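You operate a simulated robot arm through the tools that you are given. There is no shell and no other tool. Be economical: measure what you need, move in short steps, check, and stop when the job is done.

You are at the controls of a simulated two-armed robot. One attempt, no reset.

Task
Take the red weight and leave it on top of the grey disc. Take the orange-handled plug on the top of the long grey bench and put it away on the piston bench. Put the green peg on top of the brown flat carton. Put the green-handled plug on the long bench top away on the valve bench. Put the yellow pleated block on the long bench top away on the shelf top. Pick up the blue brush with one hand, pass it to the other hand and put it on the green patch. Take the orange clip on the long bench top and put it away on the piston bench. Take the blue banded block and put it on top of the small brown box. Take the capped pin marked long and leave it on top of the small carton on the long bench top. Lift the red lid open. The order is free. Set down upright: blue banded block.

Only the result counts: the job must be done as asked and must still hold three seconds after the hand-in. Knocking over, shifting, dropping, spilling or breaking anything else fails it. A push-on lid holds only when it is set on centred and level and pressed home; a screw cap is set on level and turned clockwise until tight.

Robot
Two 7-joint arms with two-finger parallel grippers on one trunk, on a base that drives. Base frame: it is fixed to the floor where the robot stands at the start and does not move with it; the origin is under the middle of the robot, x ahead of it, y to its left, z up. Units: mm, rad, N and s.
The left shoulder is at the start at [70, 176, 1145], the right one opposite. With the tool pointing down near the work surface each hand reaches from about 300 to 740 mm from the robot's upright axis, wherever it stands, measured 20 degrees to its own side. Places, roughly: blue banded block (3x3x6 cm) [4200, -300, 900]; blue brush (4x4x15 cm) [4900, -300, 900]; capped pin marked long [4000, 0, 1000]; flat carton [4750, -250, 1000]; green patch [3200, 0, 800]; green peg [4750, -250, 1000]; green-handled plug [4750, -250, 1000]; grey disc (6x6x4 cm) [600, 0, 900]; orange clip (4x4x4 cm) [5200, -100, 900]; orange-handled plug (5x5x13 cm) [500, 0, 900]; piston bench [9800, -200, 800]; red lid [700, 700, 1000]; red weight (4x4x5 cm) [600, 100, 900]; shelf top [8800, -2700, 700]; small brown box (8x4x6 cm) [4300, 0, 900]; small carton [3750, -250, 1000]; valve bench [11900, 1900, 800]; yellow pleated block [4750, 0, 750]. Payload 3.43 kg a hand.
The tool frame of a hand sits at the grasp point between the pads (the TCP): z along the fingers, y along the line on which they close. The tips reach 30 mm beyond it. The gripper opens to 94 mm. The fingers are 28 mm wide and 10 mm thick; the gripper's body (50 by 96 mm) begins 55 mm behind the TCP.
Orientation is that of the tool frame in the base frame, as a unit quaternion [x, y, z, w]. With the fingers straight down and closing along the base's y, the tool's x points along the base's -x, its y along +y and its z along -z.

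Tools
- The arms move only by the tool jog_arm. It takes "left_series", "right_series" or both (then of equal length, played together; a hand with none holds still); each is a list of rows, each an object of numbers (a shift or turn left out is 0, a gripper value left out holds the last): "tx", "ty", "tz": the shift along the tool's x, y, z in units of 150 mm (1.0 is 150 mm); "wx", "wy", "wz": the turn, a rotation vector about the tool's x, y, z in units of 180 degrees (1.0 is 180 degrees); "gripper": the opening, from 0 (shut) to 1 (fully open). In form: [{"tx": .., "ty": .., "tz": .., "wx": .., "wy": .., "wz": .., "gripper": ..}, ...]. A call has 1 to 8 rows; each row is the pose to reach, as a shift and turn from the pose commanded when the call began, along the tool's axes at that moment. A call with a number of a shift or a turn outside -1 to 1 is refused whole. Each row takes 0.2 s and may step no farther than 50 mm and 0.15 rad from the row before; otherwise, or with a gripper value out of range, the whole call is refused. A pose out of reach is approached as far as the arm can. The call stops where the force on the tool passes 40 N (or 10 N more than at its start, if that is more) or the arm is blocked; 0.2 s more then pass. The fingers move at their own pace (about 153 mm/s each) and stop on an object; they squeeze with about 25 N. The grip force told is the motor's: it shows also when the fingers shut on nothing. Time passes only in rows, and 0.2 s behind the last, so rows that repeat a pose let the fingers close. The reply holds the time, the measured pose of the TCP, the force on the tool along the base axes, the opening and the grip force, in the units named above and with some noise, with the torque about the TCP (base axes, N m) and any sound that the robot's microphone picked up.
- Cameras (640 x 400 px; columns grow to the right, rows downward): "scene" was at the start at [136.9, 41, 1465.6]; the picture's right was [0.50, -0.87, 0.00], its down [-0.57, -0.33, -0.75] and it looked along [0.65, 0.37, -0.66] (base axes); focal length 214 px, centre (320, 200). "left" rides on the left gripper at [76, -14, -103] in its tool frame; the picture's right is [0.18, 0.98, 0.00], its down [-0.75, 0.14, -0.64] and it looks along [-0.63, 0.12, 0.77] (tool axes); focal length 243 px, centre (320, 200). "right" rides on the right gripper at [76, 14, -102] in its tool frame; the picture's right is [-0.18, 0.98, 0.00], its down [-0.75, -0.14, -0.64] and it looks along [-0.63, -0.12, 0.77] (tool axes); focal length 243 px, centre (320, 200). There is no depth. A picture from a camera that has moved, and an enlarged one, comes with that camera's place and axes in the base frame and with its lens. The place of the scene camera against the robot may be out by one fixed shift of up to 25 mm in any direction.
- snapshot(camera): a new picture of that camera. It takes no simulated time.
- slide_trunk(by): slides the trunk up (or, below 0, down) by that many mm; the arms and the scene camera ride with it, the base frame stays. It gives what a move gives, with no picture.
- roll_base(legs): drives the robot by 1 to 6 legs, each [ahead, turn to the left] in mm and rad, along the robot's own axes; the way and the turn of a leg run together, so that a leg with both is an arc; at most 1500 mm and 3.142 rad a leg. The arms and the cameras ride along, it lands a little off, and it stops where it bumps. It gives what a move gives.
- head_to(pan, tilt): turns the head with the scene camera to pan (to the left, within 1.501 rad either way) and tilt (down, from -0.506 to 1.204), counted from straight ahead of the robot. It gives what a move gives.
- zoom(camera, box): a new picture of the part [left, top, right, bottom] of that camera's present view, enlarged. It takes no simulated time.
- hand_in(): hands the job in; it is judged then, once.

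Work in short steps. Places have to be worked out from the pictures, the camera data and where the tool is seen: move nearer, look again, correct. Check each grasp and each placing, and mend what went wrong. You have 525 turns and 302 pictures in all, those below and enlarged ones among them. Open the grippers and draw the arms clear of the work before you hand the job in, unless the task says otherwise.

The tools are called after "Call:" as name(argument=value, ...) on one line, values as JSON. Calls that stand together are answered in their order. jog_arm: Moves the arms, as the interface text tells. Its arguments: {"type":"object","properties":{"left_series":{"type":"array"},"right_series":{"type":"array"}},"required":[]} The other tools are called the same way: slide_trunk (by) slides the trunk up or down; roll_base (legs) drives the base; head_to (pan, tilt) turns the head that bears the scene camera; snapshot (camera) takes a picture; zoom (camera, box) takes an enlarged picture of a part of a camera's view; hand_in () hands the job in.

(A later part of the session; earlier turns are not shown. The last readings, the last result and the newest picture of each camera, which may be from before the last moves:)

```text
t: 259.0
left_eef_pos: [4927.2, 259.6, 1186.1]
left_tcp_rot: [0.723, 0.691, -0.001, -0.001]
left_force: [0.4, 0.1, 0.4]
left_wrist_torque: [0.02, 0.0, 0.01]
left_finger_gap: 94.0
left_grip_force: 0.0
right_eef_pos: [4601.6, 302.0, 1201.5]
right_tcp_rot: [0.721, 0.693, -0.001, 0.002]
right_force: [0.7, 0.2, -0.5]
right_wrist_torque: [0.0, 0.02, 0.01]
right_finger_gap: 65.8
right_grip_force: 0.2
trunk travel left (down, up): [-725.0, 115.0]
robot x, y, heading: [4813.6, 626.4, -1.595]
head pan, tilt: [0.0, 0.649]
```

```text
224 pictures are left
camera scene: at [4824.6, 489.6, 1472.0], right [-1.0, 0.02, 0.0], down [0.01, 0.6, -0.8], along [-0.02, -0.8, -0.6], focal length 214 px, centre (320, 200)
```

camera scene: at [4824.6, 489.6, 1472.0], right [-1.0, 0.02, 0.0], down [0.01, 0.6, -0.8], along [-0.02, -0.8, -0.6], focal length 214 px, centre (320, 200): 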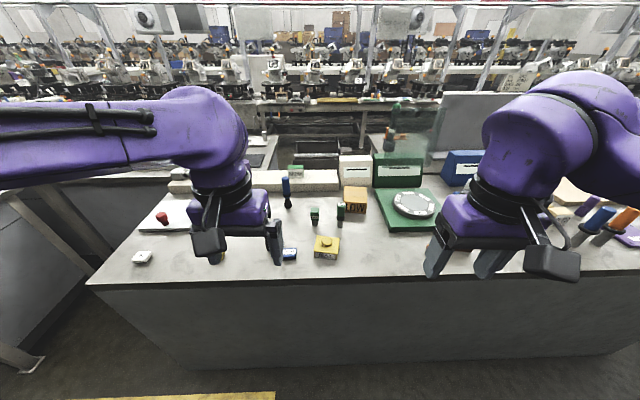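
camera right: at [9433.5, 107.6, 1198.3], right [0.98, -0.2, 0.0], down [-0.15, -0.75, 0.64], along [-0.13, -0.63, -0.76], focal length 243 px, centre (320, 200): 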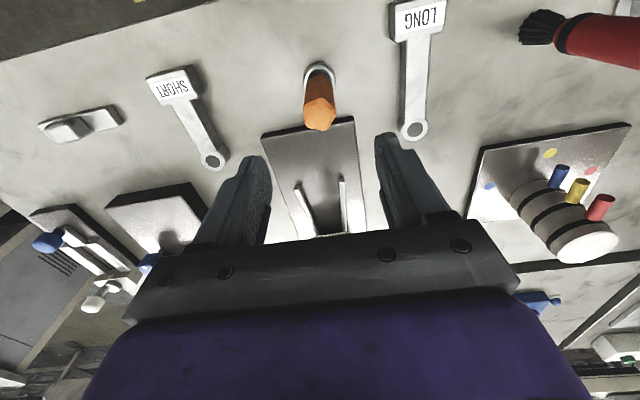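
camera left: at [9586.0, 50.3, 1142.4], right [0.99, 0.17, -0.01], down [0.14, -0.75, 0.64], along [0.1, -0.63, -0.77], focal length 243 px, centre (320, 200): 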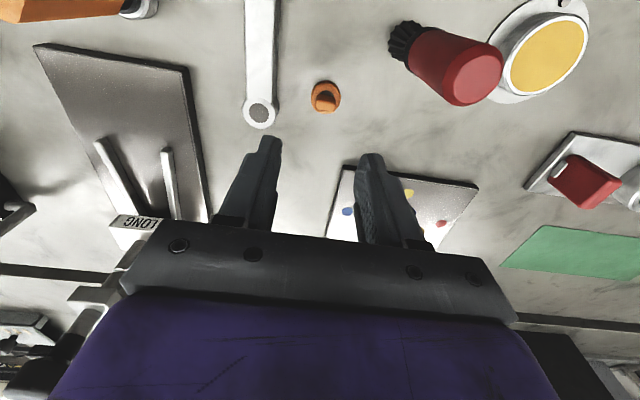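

Call:
zoom(camera="scene", box=[260, 140, 450, 260])

```text
3.33 times, centred on (355, 200) of scene
camera zoom: at [4824.6, 489.6, 1472.0], right [-1.0, 0.02, 0.0], down [0.01, 0.6, -0.8], along [-0.02, -0.8, -0.6], focal length 715 px, centre (203, 200)
```

zoom: 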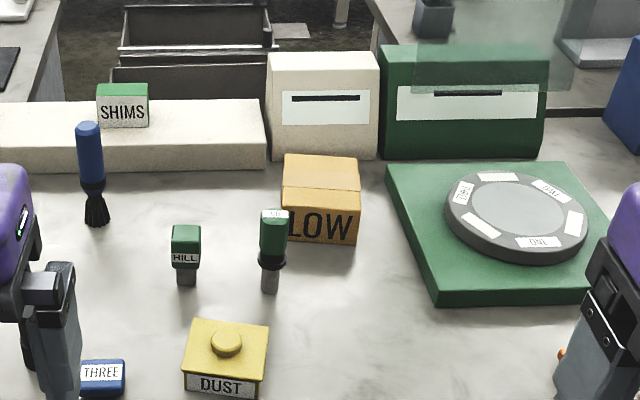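

I look further along the bench to the right side for other cartons and pegs.

Call:
head_to(pan=-0.75, tilt=0.6)

Call:
snapshot(camera="scene")

Call:
snapshot(camera="right")

```text
t: 260.1
left_eef_pos: [4926.2, 259.3, 1187.1]
left_tcp_rot: [0.723, 0.691, -0.002, 0.0]
left_force: [-1.0, 0.4, 0.0]
left_wrist_torque: [0.02, -0.02, -0.03]
left_finger_gap: 94.0
left_grip_force: 0.2
right_eef_pos: [4603.0, 301.5, 1201.9]
right_tcp_rot: [0.72, 0.694, -0.001, 0.001]
right_force: [-0.4, 0.8, 0.1]
right_wrist_torque: [0.01, 0.02, 0.0]
right_finger_gap: 65.5
right_grip_force: 0.1
trunk travel left (down, up): [-725.0, 115.0]
robot x, y, heading: [4814.2, 624.0, -1.593]
head pan, tilt: [-0.75, 0.6]
```

```text
222 pictures are left
camera scene: at [4765.0, 513.1, 1476.3], right [-0.72, 0.7, 0.0], down [0.4, 0.4, -0.82], along [-0.58, -0.59, -0.57], focal length 214 px, centre (320, 200)
```

scene: 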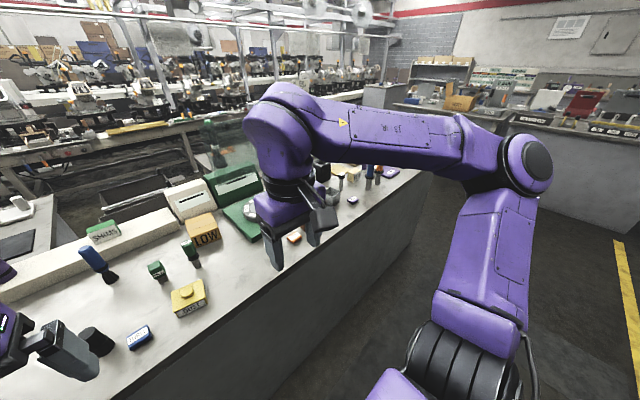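

```text
221 pictures are left
camera right: at [4619.4, 377.3, 1304.0], right [0.98, -0.22, 0.0], down [-0.17, -0.75, 0.65], along [-0.14, -0.63, -0.76], focal length 243 px, centre (320, 200)
```

right: 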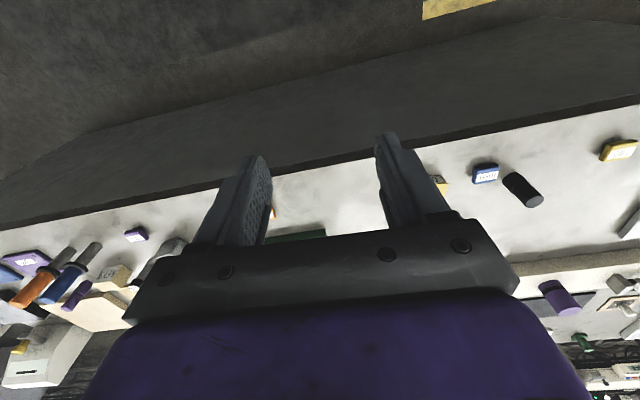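

I drive 150 mm closer (correcting heading) and take wrist and scene views of the area.

Call:
roll_base(legs=[[0, 0.022], [150, 0]])

Call:
head_to(pan=-0.25, tilt=0.8)

Call:
snapshot(camera="scene")

Call:
snapshot(camera="right")

```text
t: 261.9
left_eef_pos: [4932.6, 112.5, 1187.9]
left_tcp_rot: [0.716, 0.698, -0.003, 0.0]
left_force: [0.1, 0.1, 0.2]
left_wrist_torque: [0.03, 0.0, -0.03]
left_finger_gap: 93.6
left_grip_force: 0.0
right_eef_pos: [4607.9, 149.2, 1202.5]
right_tcp_rot: [0.714, 0.7, -0.001, 0.002]
right_force: [-0.6, 0.0, -0.4]
right_wrist_torque: [0.0, 0.0, -0.01]
right_finger_gap: 65.8
right_grip_force: 0.0
trunk travel left (down, up): [-725.0, 115.0]
robot x, y, heading: [4816.3, 474.8, -1.575]
head pan, tilt: [-0.75, 0.6]
```

```text
t: 262.8
left_eef_pos: [4933.0, 110.8, 1187.0]
left_tcp_rot: [0.717, 0.698, -0.003, 0.0]
left_force: [0.0, 0.5, 0.3]
left_wrist_torque: [0.01, 0.01, -0.01]
left_finger_gap: 94.1
left_grip_force: 0.1
right_eef_pos: [4606.5, 148.1, 1201.9]
right_tcp_rot: [0.714, 0.7, -0.002, 0.001]
right_force: [0.7, -0.3, -0.4]
right_wrist_torque: [0.02, 0.01, 0.02]
right_finger_gap: 65.7
right_grip_force: 0.1
trunk travel left (down, up): [-725.0, 115.0]
robot x, y, heading: [4814.7, 472.0, -1.576]
head pan, tilt: [-0.25, 0.799]
```

```text
220 pictures are left
camera scene: at [4806.8, 348.4, 1459.5], right [-0.97, 0.25, 0.0], down [0.18, 0.69, -0.7], along [-0.18, -0.67, -0.72], focal length 214 px, centre (320, 200)
```

scene: 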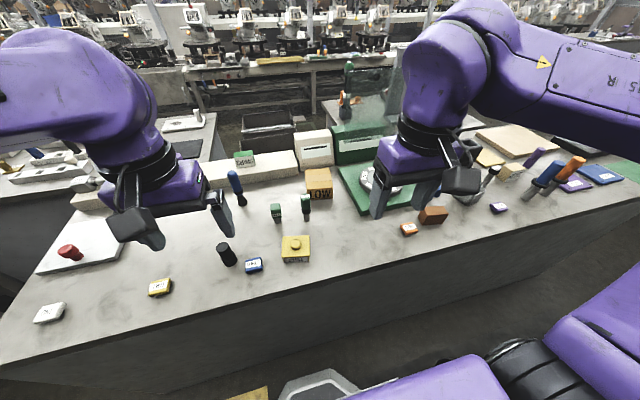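

```text
219 pictures are left
camera right: at [4623.7, 223.8, 1304.1], right [0.98, -0.2, 0.0], down [-0.15, -0.75, 0.65], along [-0.13, -0.63, -0.76], focal length 243 px, centre (320, 200)
```

right: 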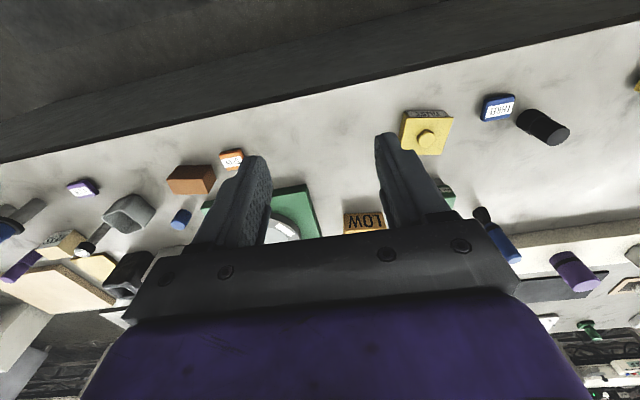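

Call:
zoom(camera="scene", box=[390, 110, 640, 266])

Call:
zoom(camera="right", box=[0, 130, 260, 292])

```text
2.56 times, centred on (515, 188) of scene
camera zoom: at [4806.8, 348.4, 1459.5], right [-0.97, 0.25, 0.0], down [0.18, 0.69, -0.7], along [-0.18, -0.67, -0.72], focal length 549 px, centre (-179, 231)
```

zoom: 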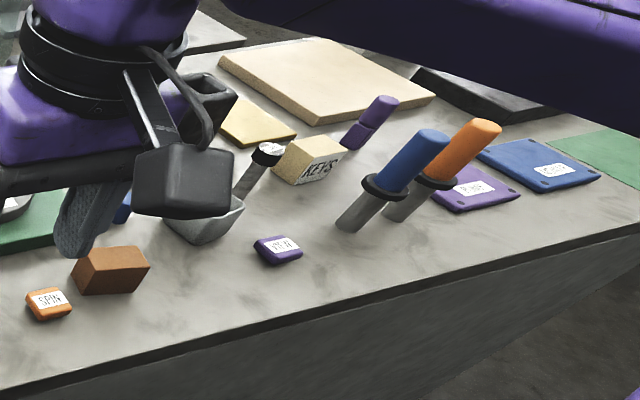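

```text
2.46 times, centred on (130, 211) of right
camera zoom: at [4623.7, 223.8, 1304.1], right [0.98, -0.2, 0.0], down [-0.15, -0.75, 0.65], along [-0.13, -0.63, -0.76], focal length 597 px, centre (788, 173)
```

zoom: 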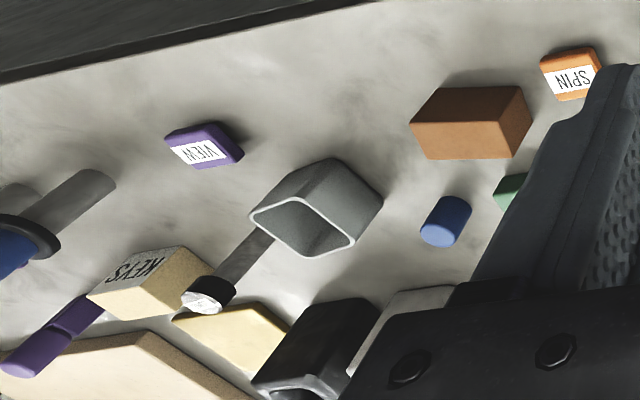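

I move the left hand over this group to see the labels and shapes of the green pieces, the LOW carton and the yellow block.

Call:
jog_arm(left_series=[{"ty": -0.3}, {"ty": -0.6}, {"ty": -0.9}])

Call:
snapshot(camera="left")

Call:
zoom(camera="scene", box=[210, 120, 370, 280])

```text
t: 263.6
left_eef_pos: [4798.1, 116.2, 1188.3]
left_tcp_rot: [0.717, 0.697, -0.002, 0.0]
left_force: [-0.6, -0.2, 0.2]
left_wrist_torque: [0.0, -0.03, -0.04]
left_finger_gap: 94.1
left_grip_force: 0.0
right_eef_pos: [4606.3, 147.4, 1202.6]
right_tcp_rot: [0.713, 0.701, -0.001, 0.001]
right_force: [-1.2, -0.6, 0.5]
right_wrist_torque: [-0.02, 0.0, 0.0]
right_finger_gap: 66.0
right_grip_force: 0.1
trunk travel left (down, up): [-725.0, 115.0]
robot x, y, heading: [4815.2, 477.9, -1.575]
head pan, tilt: [-0.25, 0.799]
```

```text
216 pictures are left
camera left: at [4785.2, 192.5, 1291.4], right [0.99, 0.16, 0.0], down [0.12, -0.76, 0.64], along [0.1, -0.64, -0.77], focal length 243 px, centre (320, 200)
```

left: 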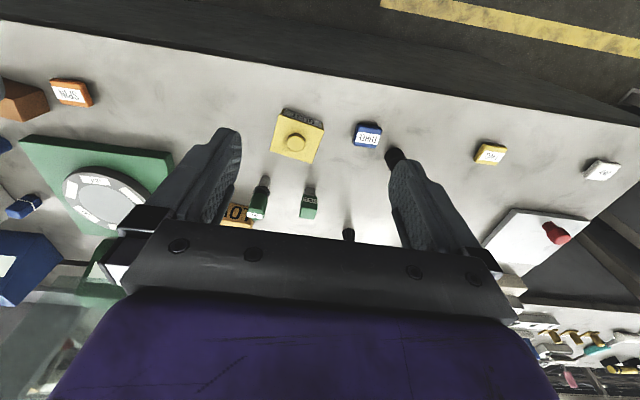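

```text
2.50 times, centred on (290, 200) of scene
camera zoom: at [4804.9, 348.1, 1459.4], right [-0.97, 0.25, 0.0], down [0.18, 0.69, -0.7], along [-0.17, -0.67, -0.72], focal length 536 px, centre (395, 200)
```

zoom: 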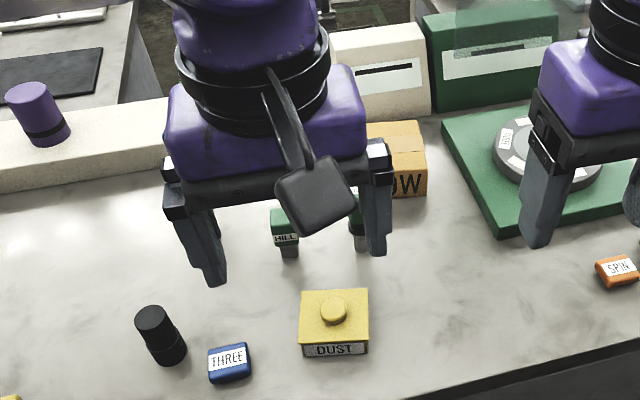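

Call:
zoom(camera="left", box=[220, 90, 380, 230])

```text
2.86 times, centred on (300, 160) of left
camera zoom: at [4785.2, 192.5, 1291.4], right [0.99, 0.16, 0.0], down [0.12, -0.76, 0.64], along [0.1, -0.64, -0.77], focal length 693 px, centre (377, 314)
```

zoom: 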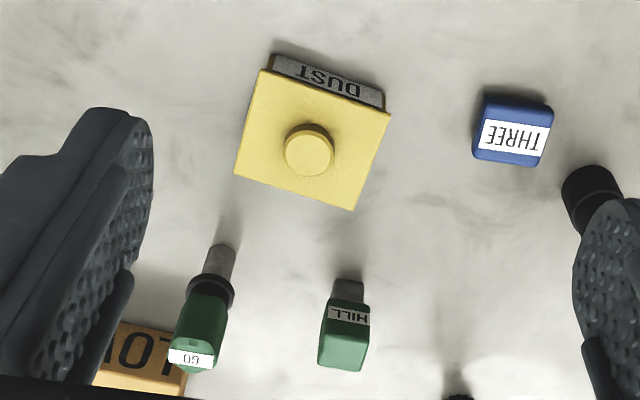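

Identified: GO = green-handled plug, HILL = green peg, LOW = brown carton, DUST = yellow block. I move the left hand aside, and shift the base a little closer with a small left turn to favour the right hand.

Call:
jog_arm(left_series=[{"ty": 0.3}, {"ty": 0.6}, {"ty": 0.9, "tx": 0.1}])

Call:
roll_base(legs=[[45, 0], [0, 0.13]])

Call:
jog_arm(right_series=[{"tx": -0.2, "ty": 0.2}, {"tx": -0.4, "ty": 0.4}, {"tx": -0.6, "ty": 0.6}, {"tx": -0.8, "ty": 0.8}])

Call:
snapshot(camera="right")

```text
t: 264.4
left_eef_pos: [4939.2, 126.9, 1187.0]
left_tcp_rot: [0.716, 0.698, -0.004, -0.001]
left_force: [-0.2, -0.1, 0.1]
left_wrist_torque: [0.0, 0.07, -0.02]
left_finger_gap: 94.1
left_grip_force: 0.1
right_eef_pos: [4611.4, 148.3, 1202.5]
right_tcp_rot: [0.714, 0.7, -0.003, 0.0]
right_force: [0.0, 0.2, 0.1]
right_wrist_torque: [0.0, 0.03, 0.02]
right_finger_gap: 65.7
right_grip_force: 0.1
trunk travel left (down, up): [-725.0, 115.0]
robot x, y, heading: [4811.6, 474.2, -1.578]
head pan, tilt: [-0.25, 0.799]
```

```text
t: 265.9
left_eef_pos: [4979.6, 101.5, 1187.2]
left_tcp_rot: [0.669, 0.743, -0.003, 0.001]
left_force: [-0.3, 0.5, -0.1]
left_wrist_torque: [-0.04, -0.03, -0.01]
left_finger_gap: 93.9
left_grip_force: 0.0
right_eef_pos: [4651.2, 80.3, 1201.7]
right_tcp_rot: [0.665, 0.747, -0.002, 0.002]
right_force: [-0.4, 1.0, 0.2]
right_wrist_torque: [0.01, 0.01, 0.0]
right_finger_gap: 65.8
right_grip_force: 0.2
trunk travel left (down, up): [-725.0, 115.0]
robot x, y, heading: [4813.8, 431.2, -1.442]
head pan, tilt: [-0.25, 0.799]
```

```text
t: 266.9
left_eef_pos: [4983.6, 100.3, 1186.2]
left_tcp_rot: [0.669, 0.744, -0.002, -0.002]
left_force: [-0.3, -0.5, -0.6]
left_wrist_torque: [0.0, 0.03, 0.01]
left_finger_gap: 94.2
left_grip_force: 0.1
right_eef_pos: [4785.6, -29.0, 1203.1]
right_tcp_rot: [0.666, 0.746, -0.002, 0.0]
right_force: [0.3, 0.0, -0.2]
right_wrist_torque: [-0.01, 0.05, -0.01]
right_finger_gap: 65.7
right_grip_force: 0.0
trunk travel left (down, up): [-725.0, 115.0]
robot x, y, heading: [4813.4, 431.0, -1.445]
head pan, tilt: [-0.25, 0.799]
```

```text
213 pictures are left
camera right: at [4791.9, 47.7, 1305.2], right [1.0, -0.07, 0.0], down [-0.05, -0.76, 0.64], along [-0.05, -0.64, -0.76], focal length 243 px, centre (320, 200)
```

right: 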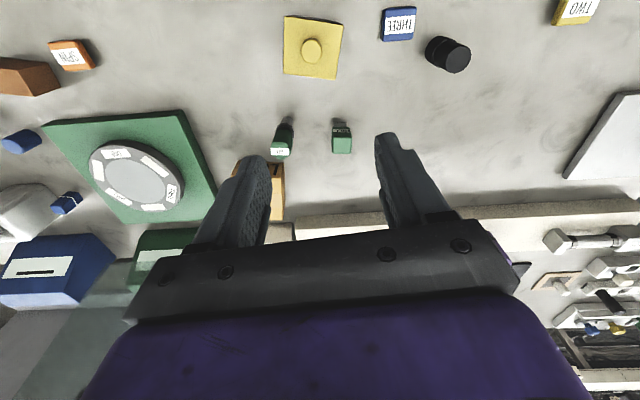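

HILL peg at about (4816,-160). I move over it and down to z≈1050.

Call:
jog_arm(right_series=[{"tx": -0.3, "ty": 0.03}, {"tx": -0.6, "ty": 0.06}, {"tx": -0.89, "ty": 0.103}, {"tx": -0.89, "ty": 0.103, "tz": 0.3}, {"tx": -0.89, "ty": 0.103, "tz": 0.6}, {"tx": -0.89, "ty": 0.103, "tz": 0.9, "gripper": 0.8}, {"tx": -0.89, "ty": 0.103, "tz": 1}])

Call:
snapshot(camera="right")

```text
t: 268.5
left_eef_pos: [4978.9, 101.3, 1186.3]
left_tcp_rot: [0.669, 0.743, 0.0, 0.0]
left_force: [-0.1, 0.3, -0.1]
left_wrist_torque: [0.04, 0.0, 0.03]
left_finger_gap: 94.1
left_grip_force: 0.1
right_eef_pos: [4813.3, -158.3, 1051.6]
right_tcp_rot: [0.666, 0.746, -0.001, 0.001]
right_force: [-0.3, -0.2, -0.3]
right_wrist_torque: [0.02, -0.03, -0.01]
right_finger_gap: 75.2
right_grip_force: 0.0
right hand out of reach, approached as far as the arm can: row 2, 3, 4
trunk travel left (down, up): [-725.0, 115.0]
robot x, y, heading: [4811.1, 432.3, -1.449]
head pan, tilt: [-0.25, 0.799]
```

```text
212 pictures are left
camera right: at [4819.2, -81.3, 1153.3], right [1.0, -0.07, 0.0], down [-0.06, -0.76, 0.64], along [-0.05, -0.64, -0.76], focal length 243 px, centre (320, 200)
```

right: 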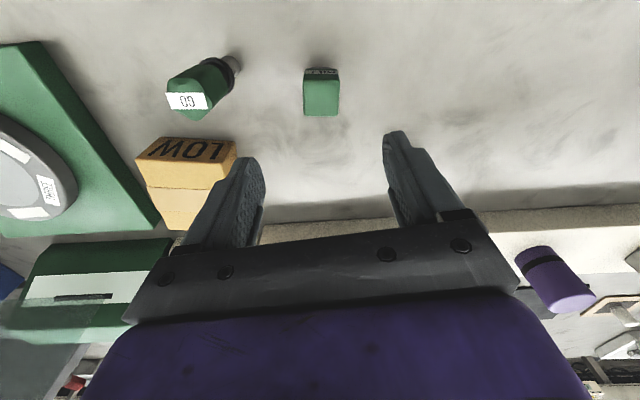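

The hand is right over the peg. I descend to z≈902 and close.

Call:
jog_arm(right_series=[{"tz": 0.3}, {"tz": 0.6}, {"tz": 0.85}, {"tz": 1}, {"tz": 1, "gripper": 0.1}, {"tz": 1, "gripper": 0.1}, {"tz": 1, "gripper": 0.1}, {"tz": 1, "gripper": 0.1}])

Call:
snapshot(camera="right")

```text
t: 270.3
left_eef_pos: [4980.7, 102.3, 1187.6]
left_tcp_rot: [0.668, 0.744, -0.002, 0.0]
left_force: [-0.4, 0.3, 0.3]
left_wrist_torque: [0.02, 0.01, 0.0]
left_finger_gap: 94.1
left_grip_force: 0.1
right_eef_pos: [4816.5, -158.0, 904.7]
right_tcp_rot: [0.666, 0.746, -0.001, 0.001]
right_force: [0.3, 0.6, -0.7]
right_wrist_torque: [0.01, -0.01, 0.01]
right_finger_gap: 37.7
right_grip_force: 24.6
trunk travel left (down, up): [-725.0, 115.0]
robot x, y, heading: [4811.2, 432.8, -1.449]
head pan, tilt: [-0.25, 0.799]
```

```text
211 pictures are left
camera right: at [4822.2, -81.5, 1006.6], right [1.0, -0.07, 0.0], down [-0.05, -0.76, 0.65], along [-0.05, -0.64, -0.76], focal length 243 px, centre (320, 200)
```

right: 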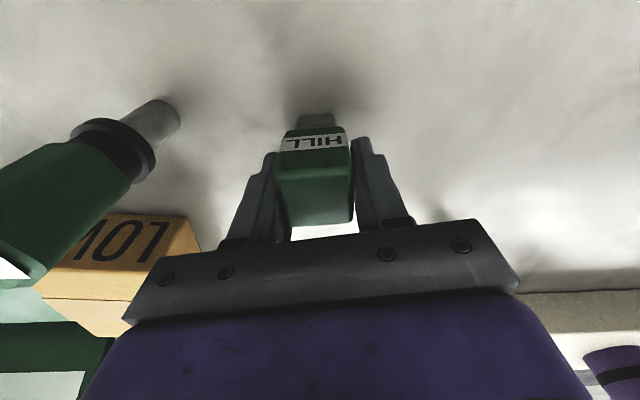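

Gripped (38 mm). I lift, and move toward the LOW carton, staying above the GO plug.

Call:
jog_arm(right_series=[{"tz": -0.3}, {"tz": -0.6}, {"tz": -0.9}, {"tz": -1}])

Call:
jog_arm(right_series=[{"tz": -0.2}, {"tz": -0.25, "ty": -0.3, "tx": -0.1}, {"tz": -0.25, "ty": -0.6, "tx": -0.2}, {"tz": -0.25, "ty": -0.9, "tx": -0.4}, {"tz": -0.25, "ty": -1, "tx": -0.5}])

Call:
snapshot(camera="right")

Call:
snapshot(camera="scene")

```text
t: 271.3
left_eef_pos: [4981.2, 102.0, 1186.1]
left_tcp_rot: [0.668, 0.744, -0.002, -0.001]
left_force: [0.5, -0.4, -0.6]
left_wrist_torque: [0.01, 0.0, -0.04]
left_finger_gap: 94.1
left_grip_force: 0.0
right_eef_pos: [4815.5, -157.6, 1053.6]
right_tcp_rot: [0.666, 0.746, -0.002, 0.001]
right_force: [-0.2, -0.6, -1.4]
right_wrist_torque: [0.0, -0.02, 0.02]
right_finger_gap: 37.6
right_grip_force: 25.5
trunk travel left (down, up): [-725.0, 115.0]
robot x, y, heading: [4814.7, 430.1, -1.441]
head pan, tilt: [-0.25, 0.799]
```

```text
refused: row 4 steps farther than a row can; nothing moved
```

```text
210 pictures are left
camera right: at [4821.0, -80.7, 1155.8], right [1.0, -0.07, 0.0], down [-0.05, -0.76, 0.65], along [-0.05, -0.64, -0.76], focal length 243 px, centre (320, 200)
```

right: 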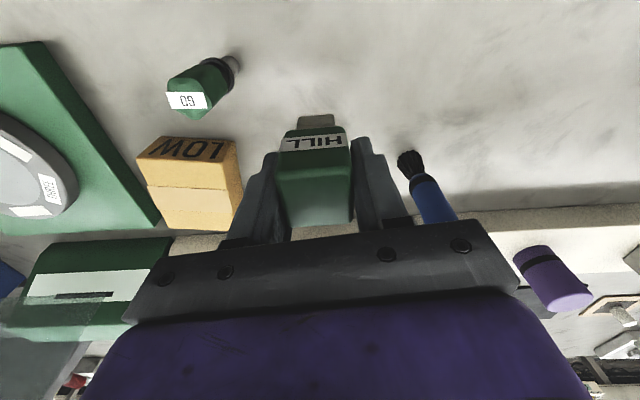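

```text
209 pictures are left
camera scene: at [4823.8, 301.3, 1459.4], right [-0.99, 0.12, 0.0], down [0.09, 0.71, -0.7], along [-0.09, -0.69, -0.72], focal length 214 px, centre (320, 200)
```

scene: 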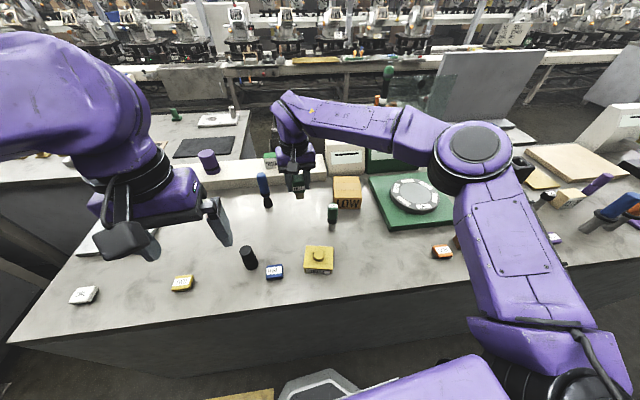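

My second move was refused (step too long), so the peg is still at the lifted place. I zoom on the carton to judge its shape.

Call:
zoom(camera="scene", box=[250, 130, 410, 230])

Call:
zoom(camera="right", box=[110, 110, 260, 250])

```text
4.00 times, centred on (330, 180) of scene
camera zoom: at [4823.8, 301.3, 1459.4], right [-0.99, 0.12, 0.0], down [0.09, 0.71, -0.7], along [-0.09, -0.69, -0.72], focal length 858 px, centre (280, 280)
```

zoom: 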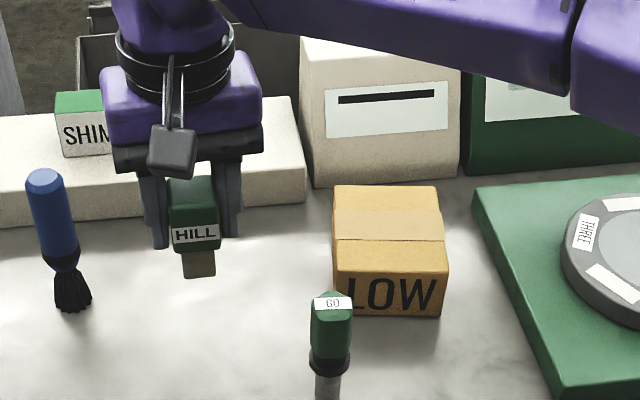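

```text
2.86 times, centred on (185, 180) of right
camera zoom: at [4821.0, -80.7, 1155.8], right [1.0, -0.07, 0.0], down [-0.05, -0.76, 0.65], along [-0.05, -0.64, -0.76], focal length 693 px, centre (706, 257)
```

zoom: 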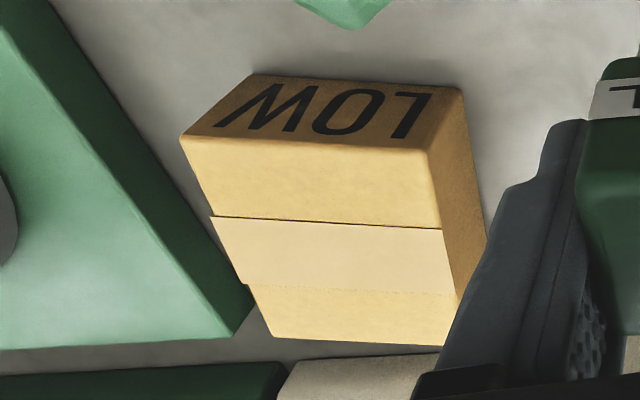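

Carton top is at z≈907, centre about (4632,-277), with a tape band. I carry the peg there in two legal moves.

Call:
jog_arm(right_series=[{"tx": -0.2, "tz": -0.05}, {"tx": -0.4, "ty": -0.15, "tz": -0.05}, {"tx": -0.55, "ty": -0.4, "tz": -0.05}, {"tx": -0.6, "ty": -0.7, "tz": -0.05}, {"tx": -0.651, "ty": -1, "tz": -0.05}])

Call:
jog_arm(right_series=[{"ty": -0.299}, {"ty": -0.299, "tz": 0.15}])

Call:
snapshot(camera="right")

```text
t: 272.5
left_eef_pos: [4972.4, 100.4, 1189.0]
left_tcp_rot: [0.669, 0.743, 0.001, 0.003]
left_force: [-0.5, 0.0, 0.6]
left_wrist_torque: [0.01, -0.07, 0.01]
left_finger_gap: 94.1
left_grip_force: 0.2
right_eef_pos: [4723.3, -191.9, 1036.4]
right_tcp_rot: [0.668, 0.744, -0.004, 0.003]
right_force: [-2.1, 0.0, -1.0]
right_wrist_torque: [0.02, -0.08, -0.02]
right_finger_gap: 37.9
right_grip_force: 25.0
right hand out of reach, approached as far as the arm can: row 2, 3, 4, 5
trunk travel left (down, up): [-725.0, 115.0]
robot x, y, heading: [4816.8, 432.8, -1.446]
head pan, tilt: [-0.25, 0.799]
```

```text
t: 273.1
left_eef_pos: [4977.6, 100.9, 1185.9]
left_tcp_rot: [0.669, 0.743, 0.0, 0.002]
left_force: [-0.2, -0.2, -0.5]
left_wrist_torque: [-0.03, -0.06, -0.01]
left_finger_gap: 94.3
left_grip_force: 0.0
right_eef_pos: [4727.3, -191.0, 1038.3]
right_tcp_rot: [0.668, 0.744, -0.007, 0.0]
right_force: [-0.1, 0.5, -0.7]
right_wrist_torque: [-0.02, -0.04, 0.0]
right_finger_gap: 38.0
right_grip_force: 24.9
right hand out of reach, approached as far as the arm can: row 1, 2
trunk travel left (down, up): [-725.0, 115.0]
robot x, y, heading: [4814.3, 431.4, -1.443]
head pan, tilt: [-0.25, 0.799]
```

```text
206 pictures are left
camera right: at [4734.1, -113.4, 1139.3], right [1.0, -0.08, -0.01], down [-0.05, -0.76, 0.65], along [-0.06, -0.65, -0.76], focal length 243 px, centre (320, 200)
```

right: 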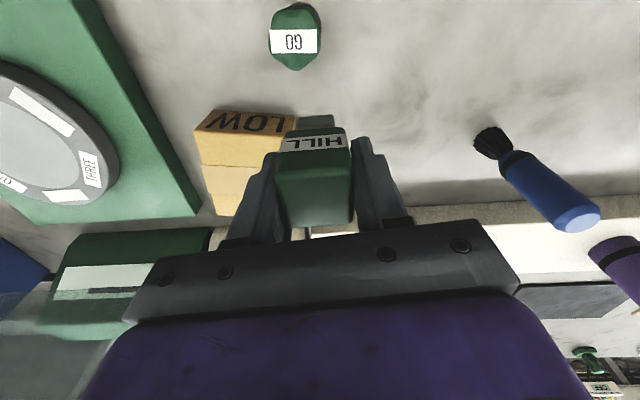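

Reach is limited at this height; raising the trunk puts the shoulder in a better place. I slide it up by 100.

Call:
slide_trunk(by=100)

Call:
jog_arm(right_series=[{"tz": 0.25}, {"tz": 0.55}])

```text
t: 274.4
left_eef_pos: [4981.1, 101.1, 1286.4]
left_tcp_rot: [0.669, 0.743, -0.002, -0.001]
left_force: [-0.5, -0.2, -0.4]
left_wrist_torque: [-0.02, 0.01, 0.02]
left_finger_gap: 94.1
left_grip_force: 0.0
right_eef_pos: [4730.6, -191.8, 1137.9]
right_tcp_rot: [0.667, 0.745, -0.007, 0.0]
right_force: [0.4, -0.4, -1.2]
right_wrist_torque: [0.0, 0.01, 0.02]
right_finger_gap: 37.7
right_grip_force: 25.2
trunk travel left (down, up): [-825.0, 15.0]
robot x, y, heading: [4810.6, 427.6, -1.441]
head pan, tilt: [-0.25, 0.799]
```

```text
t: 275.0
left_eef_pos: [4980.7, 99.7, 1286.3]
left_tcp_rot: [0.669, 0.743, -0.001, 0.0]
left_force: [0.5, -1.0, -0.6]
left_wrist_torque: [0.0, 0.01, -0.03]
left_finger_gap: 93.8
left_grip_force: 0.1
right_eef_pos: [4729.7, -195.1, 1055.0]
right_tcp_rot: [0.667, 0.745, -0.006, 0.0]
right_force: [0.6, 0.2, -1.5]
right_wrist_torque: [0.02, -0.04, -0.01]
right_finger_gap: 37.9
right_grip_force: 24.6
trunk travel left (down, up): [-825.0, 15.0]
robot x, y, heading: [4815.4, 430.5, -1.45]
head pan, tilt: [-0.25, 0.799]
```

Now toward (4633,-274).

Call:
jog_arm(right_series=[{"tx": -0.12, "ty": -0.18}, {"tx": -0.24, "ty": -0.36}, {"tx": -0.36, "ty": -0.54}, {"tx": -0.45, "ty": -0.7}, {"tx": -0.45, "ty": -0.7, "tz": 0.2}])

Call:
snapshot(camera="right")

```text
t: 276.2
left_eef_pos: [4981.5, 101.2, 1287.2]
left_tcp_rot: [0.669, 0.744, -0.003, -0.001]
left_force: [0.2, 0.2, 0.1]
left_wrist_torque: [0.0, -0.02, -0.03]
left_finger_gap: 94.2
left_grip_force: 0.1
right_eef_pos: [4705.2, -214.0, 1055.3]
right_tcp_rot: [0.667, 0.745, -0.008, -0.001]
right_force: [-0.3, -0.8, -1.4]
right_wrist_torque: [0.01, 0.02, 0.04]
right_finger_gap: 37.9
right_grip_force: 25.1
right hand out of reach, approached as far as the arm can: row 2, 3, 4, 5
trunk travel left (down, up): [-825.0, 15.0]
robot x, y, heading: [4815.6, 434.3, -1.445]
head pan, tilt: [-0.25, 0.799]
```

```text
205 pictures are left
camera right: at [4711.7, -136.4, 1156.6], right [1.0, -0.08, -0.01], down [-0.05, -0.76, 0.65], along [-0.06, -0.65, -0.76], focal length 243 px, centre (320, 200)
```

right: 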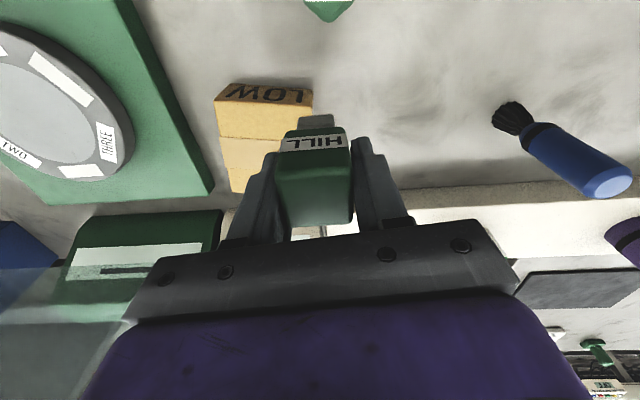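

Reach grows lower down. I first descend to z≈980 (peg bottom ≈925, still above the carton), then slide over.

Call:
jog_arm(right_series=[{"tz": 0.25}, {"tz": 0.5}, {"tz": 0.5, "tx": -0.1, "ty": -0.15}, {"tz": 0.5, "tx": -0.2, "ty": -0.3}, {"tz": 0.5, "tx": -0.3, "ty": -0.45}, {"tz": 0.5, "tx": -0.345, "ty": -0.52}])

Call:
snapshot(camera="right")

```text
t: 277.6
left_eef_pos: [4980.3, 100.7, 1286.9]
left_tcp_rot: [0.669, 0.744, -0.001, -0.001]
left_force: [-0.9, 0.1, 0.0]
left_wrist_torque: [-0.01, 0.0, 0.01]
left_finger_gap: 94.0
left_grip_force: 0.1
right_eef_pos: [4690.0, -226.6, 982.0]
right_tcp_rot: [0.667, 0.745, -0.008, -0.001]
right_force: [-0.2, 0.8, -1.4]
right_wrist_torque: [-0.05, 0.0, 0.0]
right_finger_gap: 38.0
right_grip_force: 25.2
right hand out of reach, approached as far as the arm can: row 3, 4, 5, 6
trunk travel left (down, up): [-825.0, 15.0]
robot x, y, heading: [4811.1, 428.3, -1.442]
head pan, tilt: [-0.25, 0.799]
```

```text
204 pictures are left
camera right: at [4698.1, -147.8, 1082.9], right [1.0, -0.08, -0.01], down [-0.05, -0.76, 0.65], along [-0.06, -0.65, -0.76], focal length 243 px, centre (320, 200)
```

right: 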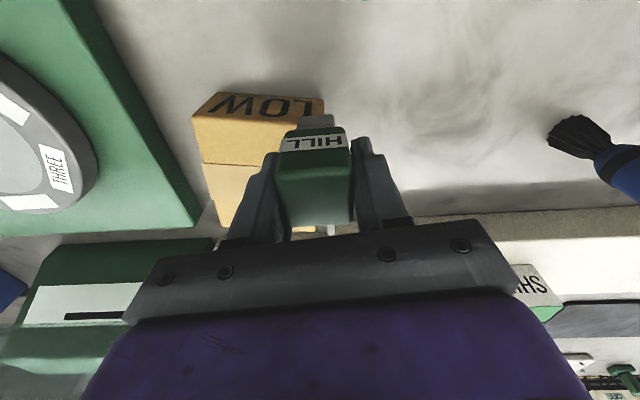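

Still short by some 60 mm. The base front has about 85 mm to the bench, so I roll 55 mm ahead.

Call:
roll_base(legs=[[55, 0]])

Call:
jog_arm(right_series=[{"ty": -0.15}, {"ty": -0.3}, {"ty": -0.42, "tx": 0.05}])

Call:
snapshot(camera="right")

```text
t: 278.6
left_eef_pos: [4985.3, 63.1, 1290.9]
left_tcp_rot: [0.669, 0.743, -0.007, 0.004]
left_force: [-0.8, 1.1, 0.1]
left_wrist_torque: [-0.07, -0.02, -0.02]
left_finger_gap: 94.2
left_grip_force: 0.1
right_eef_pos: [4696.2, -269.7, 990.2]
right_tcp_rot: [0.668, 0.744, -0.012, 0.006]
right_force: [0.5, 1.2, -0.6]
right_wrist_torque: [-0.06, 0.0, 0.0]
right_finger_gap: 37.8
right_grip_force: 24.8
trunk travel left (down, up): [-825.0, 15.0]
robot x, y, heading: [4820.2, 375.6, -1.439]
head pan, tilt: [-0.25, 0.799]
```

```text
t: 279.4
left_eef_pos: [4989.2, 49.0, 1288.0]
left_tcp_rot: [0.669, 0.743, -0.003, 0.0]
left_force: [0.2, 0.1, 0.8]
left_wrist_torque: [-0.02, 0.0, -0.01]
left_finger_gap: 93.9
left_grip_force: 0.0
right_eef_pos: [4685.8, -280.5, 984.0]
right_tcp_rot: [0.669, 0.743, -0.01, 0.002]
right_force: [0.3, -0.2, -1.0]
right_wrist_torque: [-0.02, 0.03, -0.02]
right_finger_gap: 37.9
right_grip_force: 25.3
right hand out of reach, approached as far as the arm can: row 1, 2, 3
trunk travel left (down, up): [-825.0, 15.0]
robot x, y, heading: [4819.6, 376.5, -1.442]
head pan, tilt: [-0.25, 0.799]
```

```text
203 pictures are left
camera right: at [4693.9, -201.4, 1084.7], right [1.0, -0.08, -0.01], down [-0.05, -0.75, 0.66], along [-0.06, -0.65, -0.76], focal length 243 px, centre (320, 200)
```

right: 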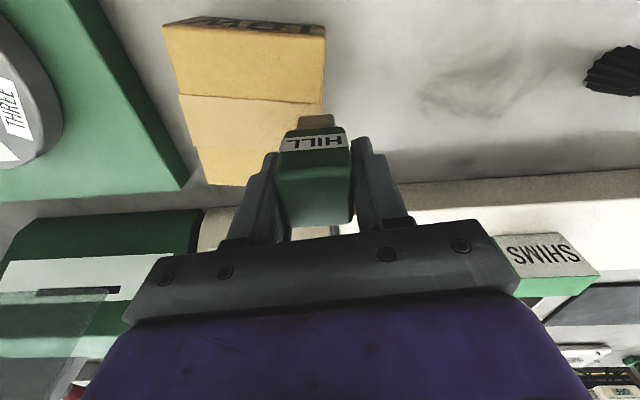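

The limit is the arm's radius, so I aim at a nearer point on the carton top, about (4648,-250).

Call:
jog_arm(right_series=[{"tx": 0.12}, {"tx": 0.224, "ty": -0.1}, {"tx": 0.224, "ty": -0.22}])

Call:
snapshot(camera="right")

```text
t: 280.1
left_eef_pos: [4987.3, 48.1, 1287.8]
left_tcp_rot: [0.669, 0.743, -0.002, 0.0]
left_force: [0.1, -0.1, -0.6]
left_wrist_torque: [0.03, -0.01, 0.01]
left_finger_gap: 94.0
left_grip_force: 0.1
right_eef_pos: [4650.2, -251.1, 983.1]
right_tcp_rot: [0.666, 0.746, -0.007, 0.0]
right_force: [0.1, -0.1, -0.3]
right_wrist_torque: [-0.02, -0.03, -0.02]
right_finger_gap: 37.6
right_grip_force: 25.2
trunk travel left (down, up): [-825.0, 15.0]
robot x, y, heading: [4818.9, 375.9, -1.444]
head pan, tilt: [-0.25, 0.799]
```

```text
202 pictures are left
camera right: at [4657.1, -173.2, 1084.5], right [1.0, -0.07, -0.01], down [-0.05, -0.76, 0.65], along [-0.06, -0.65, -0.76], focal length 243 px, centre (320, 200)
```

right: 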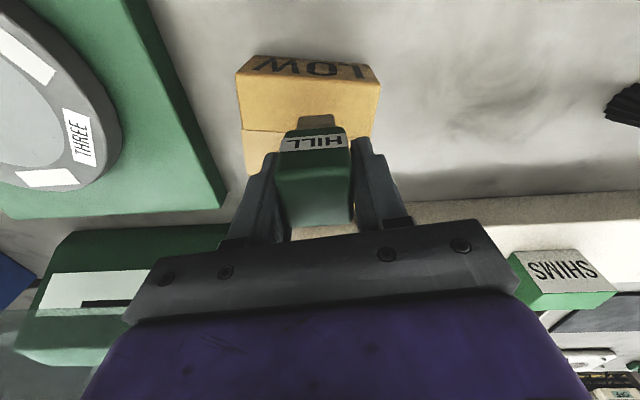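

Peg over the carton with ~34 mm to each edge. I lower to contact.

Call:
jog_arm(right_series=[{"ty": -0.05, "tz": 0.05}, {"ty": -0.05, "tz": 0.1}, {"ty": -0.05, "tz": 0.13}, {"ty": -0.05, "tz": 0.15}])

```text
t: 281.1
left_eef_pos: [4988.1, 51.4, 1288.8]
left_tcp_rot: [0.669, 0.743, -0.003, 0.001]
left_force: [-0.4, 1.2, 0.4]
left_wrist_torque: [0.02, -0.01, -0.04]
left_finger_gap: 93.9
left_grip_force: 0.1
right_eef_pos: [4641.6, -251.2, 963.2]
right_tcp_rot: [0.669, 0.744, -0.011, 0.003]
right_force: [-2.5, -5.0, 19.6]
right_wrist_torque: [0.09, 0.05, 0.04]
right_finger_gap: 37.8
right_grip_force: 25.4
trunk travel left (down, up): [-825.0, 15.0]
robot x, y, heading: [4815.8, 378.7, -1.445]
head pan, tilt: [-0.25, 0.799]
```

Contact at the expected height. I ease 2 mm and release, then rise.

Call:
jog_arm(right_series=[{"tz": -0.014}, {"tz": -0.014, "gripper": 0.6}, {"tz": -0.014, "gripper": 0.7}, {"tz": -0.014}, {"tz": -0.2}, {"tz": -0.4}, {"tz": -0.6}])

Call:
snapshot(camera="right")

```text
t: 282.8
left_eef_pos: [4987.8, 50.8, 1287.5]
left_tcp_rot: [0.669, 0.743, -0.003, 0.0]
left_force: [-0.5, 0.8, -0.2]
left_wrist_torque: [0.01, -0.04, -0.01]
left_finger_gap: 93.8
left_grip_force: 0.0
right_eef_pos: [4644.6, -250.7, 1041.1]
right_tcp_rot: [0.668, 0.744, -0.009, 0.0]
right_force: [-0.9, 1.2, 0.3]
right_wrist_torque: [0.0, -0.05, -0.01]
right_finger_gap: 65.7
right_grip_force: 0.1
right hand out of reach, approached as far as the arm can: row 7
trunk travel left (down, up): [-825.0, 15.0]
robot x, y, heading: [4822.8, 379.6, -1.442]
head pan, tilt: [-0.25, 0.799]
```

```text
201 pictures are left
camera right: at [4651.5, -172.1, 1143.5], right [1.0, -0.08, -0.01], down [-0.05, -0.76, 0.65], along [-0.06, -0.65, -0.76], focal length 243 px, centre (320, 200)
```

right: 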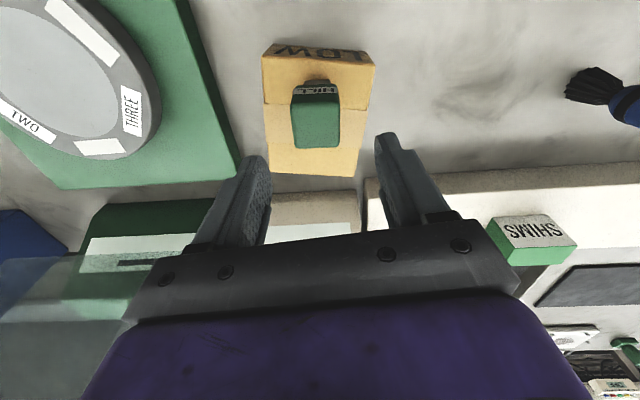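

The peg stands on the carton. Next the brush: I tuck the right hand and turn the base right by 0.26 so the brush falls into the left arm's radius.

Call:
jog_arm(right_series=[{"tz": -0.1, "tx": 0.1}, {"tz": -0.3, "tx": 0.3}, {"tz": -0.5, "tx": 0.5}, {"tz": -0.7, "tx": 0.7}, {"tz": -0.9, "tx": 0.9}])

Call:
roll_base(legs=[[0, -0.258]])

Call:
jog_arm(left_series=[{"tz": 0.3}, {"tz": 0.6}, {"tz": 0.8, "tx": -0.2}, {"tz": 0.8, "tx": -0.5}, {"tz": 0.8, "tx": -0.8}])

Call:
snapshot(camera="left")

```text
t: 283.9
left_eef_pos: [4988.0, 52.7, 1287.8]
left_tcp_rot: [0.669, 0.743, -0.004, 0.001]
left_force: [-0.5, 0.2, 0.0]
left_wrist_torque: [-0.04, 0.0, 0.01]
left_finger_gap: 93.8
left_grip_force: 0.0
right_eef_pos: [4630.8, -111.6, 1173.5]
right_tcp_rot: [0.667, 0.745, -0.009, 0.001]
right_force: [0.1, 0.8, 0.8]
right_wrist_torque: [-0.01, -0.02, -0.02]
right_finger_gap: 66.1
right_grip_force: 0.0
trunk travel left (down, up): [-825.0, 15.0]
robot x, y, heading: [4822.0, 379.9, -1.445]
head pan, tilt: [-0.25, 0.799]
```

```text
t: 285.2
left_eef_pos: [4900.1, 17.9, 1287.5]
left_tcp_rot: [0.759, 0.651, -0.003, 0.001]
left_force: [0.4, 0.2, -0.6]
left_wrist_torque: [-0.01, -0.02, 0.04]
left_finger_gap: 93.9
left_grip_force: 0.0
right_eef_pos: [4513.2, -48.7, 1172.6]
right_tcp_rot: [0.757, 0.654, -0.008, 0.0]
right_force: [0.4, -0.6, 0.4]
right_wrist_torque: [0.03, 0.02, 0.01]
right_finger_gap: 65.7
right_grip_force: 0.0
trunk travel left (down, up): [-825.0, 15.0]
robot x, y, heading: [4821.9, 376.8, -1.703]
head pan, tilt: [-0.25, 0.799]
```

```text
t: 286.4
left_eef_pos: [4877.2, -104.4, 1169.5]
left_tcp_rot: [0.759, 0.651, -0.002, 0.0]
left_force: [-0.3, 0.2, 0.3]
left_wrist_torque: [0.02, -0.01, 0.0]
left_finger_gap: 94.1
left_grip_force: 0.1
right_eef_pos: [4511.8, -50.5, 1171.8]
right_tcp_rot: [0.758, 0.652, -0.007, -0.001]
right_force: [0.5, -0.2, -0.9]
right_wrist_torque: [-0.02, -0.05, 0.01]
right_finger_gap: 65.8
right_grip_force: 0.1
trunk travel left (down, up): [-825.0, 15.0]
robot x, y, heading: [4821.7, 376.8, -1.704]
head pan, tilt: [-0.25, 0.799]
```

```text
200 pictures are left
camera left: at [4874.6, -25.9, 1272.1], right [1.0, 0.03, 0.0], down [0.03, -0.76, 0.64], along [0.02, -0.64, -0.77], focal length 243 px, centre (320, 200)
```

left: 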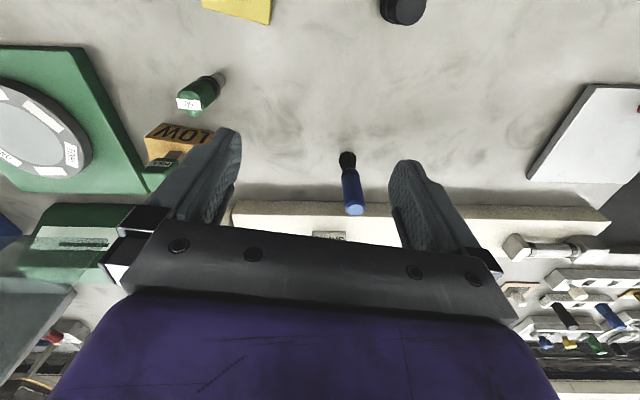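

Brush at (4933,-265), upright, top at z≈1000. I move the left hand over it.

Call:
jog_arm(left_series=[{"tx": -0.2, "ty": 0.11}, {"tx": -0.4, "ty": 0.22}, {"tx": -0.6, "ty": 0.33, "tz": 0.1}, {"tx": -0.8, "ty": 0.44, "tz": 0.2}, {"tx": -1, "ty": 0.53, "tz": 0.4}])

Call:
snapshot(camera="left")

```text
t: 287.6
left_eef_pos: [4933.5, -265.7, 1104.6]
left_tcp_rot: [0.759, 0.651, -0.002, -0.001]
left_force: [-0.3, -0.1, 0.5]
left_wrist_torque: [0.03, -0.02, 0.01]
left_finger_gap: 93.8
left_grip_force: 0.0
right_eef_pos: [4511.5, -53.1, 1171.6]
right_tcp_rot: [0.757, 0.653, -0.008, -0.001]
right_force: [-0.1, 0.3, -0.3]
right_wrist_torque: [0.04, 0.01, -0.03]
right_finger_gap: 65.7
right_grip_force: 0.1
trunk travel left (down, up): [-825.0, 15.0]
robot x, y, heading: [4818.0, 375.6, -1.702]
head pan, tilt: [-0.25, 0.799]
```

```text
199 pictures are left
camera left: at [4931.4, -187.3, 1208.4], right [1.0, 0.03, 0.0], down [0.03, -0.77, 0.64], along [0.02, -0.64, -0.77], focal length 243 px, centre (320, 200)
```

left: 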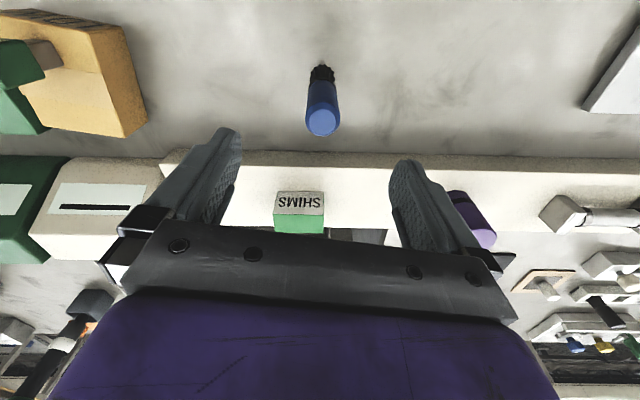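

Aligned. I descend to z≈982 and close on the top of the handle.

Call:
jog_arm(left_series=[{"tx": -0.02, "tz": 0.3}, {"tx": -0.02, "tz": 0.6}, {"tx": -0.02, "tz": 0.81}, {"tx": -0.02, "tz": 0.81, "gripper": 0.05}, {"tx": -0.02, "tz": 0.81, "gripper": 0.05}, {"tx": -0.02, "tz": 0.81, "gripper": 0.05}, {"tx": -0.02, "tz": 0.81, "gripper": 0.05}])

Call:
jog_arm(left_series=[{"tz": -0.2}, {"tz": -0.5}, {"tz": -0.8}, {"tz": -1}])

Call:
snapshot(camera="left")

```text
t: 289.2
left_eef_pos: [4936.4, -266.4, 984.9]
left_tcp_rot: [0.759, 0.651, -0.004, 0.0]
left_force: [0.5, -1.4, 1.1]
left_wrist_torque: [-0.09, -0.01, 0.0]
left_finger_gap: 33.5
left_grip_force: 24.1
right_eef_pos: [4511.5, -49.9, 1172.4]
right_tcp_rot: [0.758, 0.652, -0.008, 0.0]
right_force: [-0.2, 0.0, 0.8]
right_wrist_torque: [-0.01, 0.03, 0.0]
right_finger_gap: 66.0
right_grip_force: 0.0
trunk travel left (down, up): [-825.0, 15.0]
robot x, y, heading: [4821.3, 377.2, -1.703]
head pan, tilt: [-0.25, 0.799]
```

```text
t: 290.2
left_eef_pos: [4936.7, -262.7, 1137.2]
left_tcp_rot: [0.758, 0.652, -0.002, 0.0]
left_force: [0.9, 0.0, -1.3]
left_wrist_torque: [0.03, -0.03, 0.01]
left_finger_gap: 33.6
left_grip_force: 25.2
right_eef_pos: [4510.7, -49.2, 1171.6]
right_tcp_rot: [0.758, 0.653, -0.008, 0.0]
right_force: [-0.2, -0.9, 0.1]
right_wrist_torque: [0.02, 0.0, 0.01]
right_finger_gap: 65.7
right_grip_force: 0.0
trunk travel left (down, up): [-825.0, 15.0]
robot x, y, heading: [4819.8, 379.8, -1.703]
head pan, tilt: [-0.25, 0.799]
```

```text
198 pictures are left
camera left: at [4932.8, -184.2, 1240.1], right [1.0, 0.03, 0.0], down [0.03, -0.76, 0.65], along [0.02, -0.64, -0.76], focal length 243 px, centre (320, 200)
```

left: 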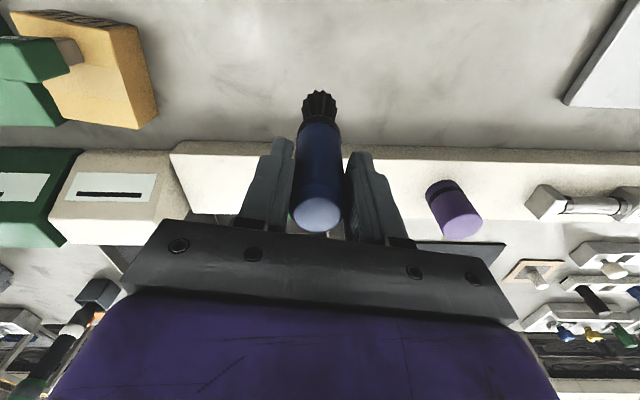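

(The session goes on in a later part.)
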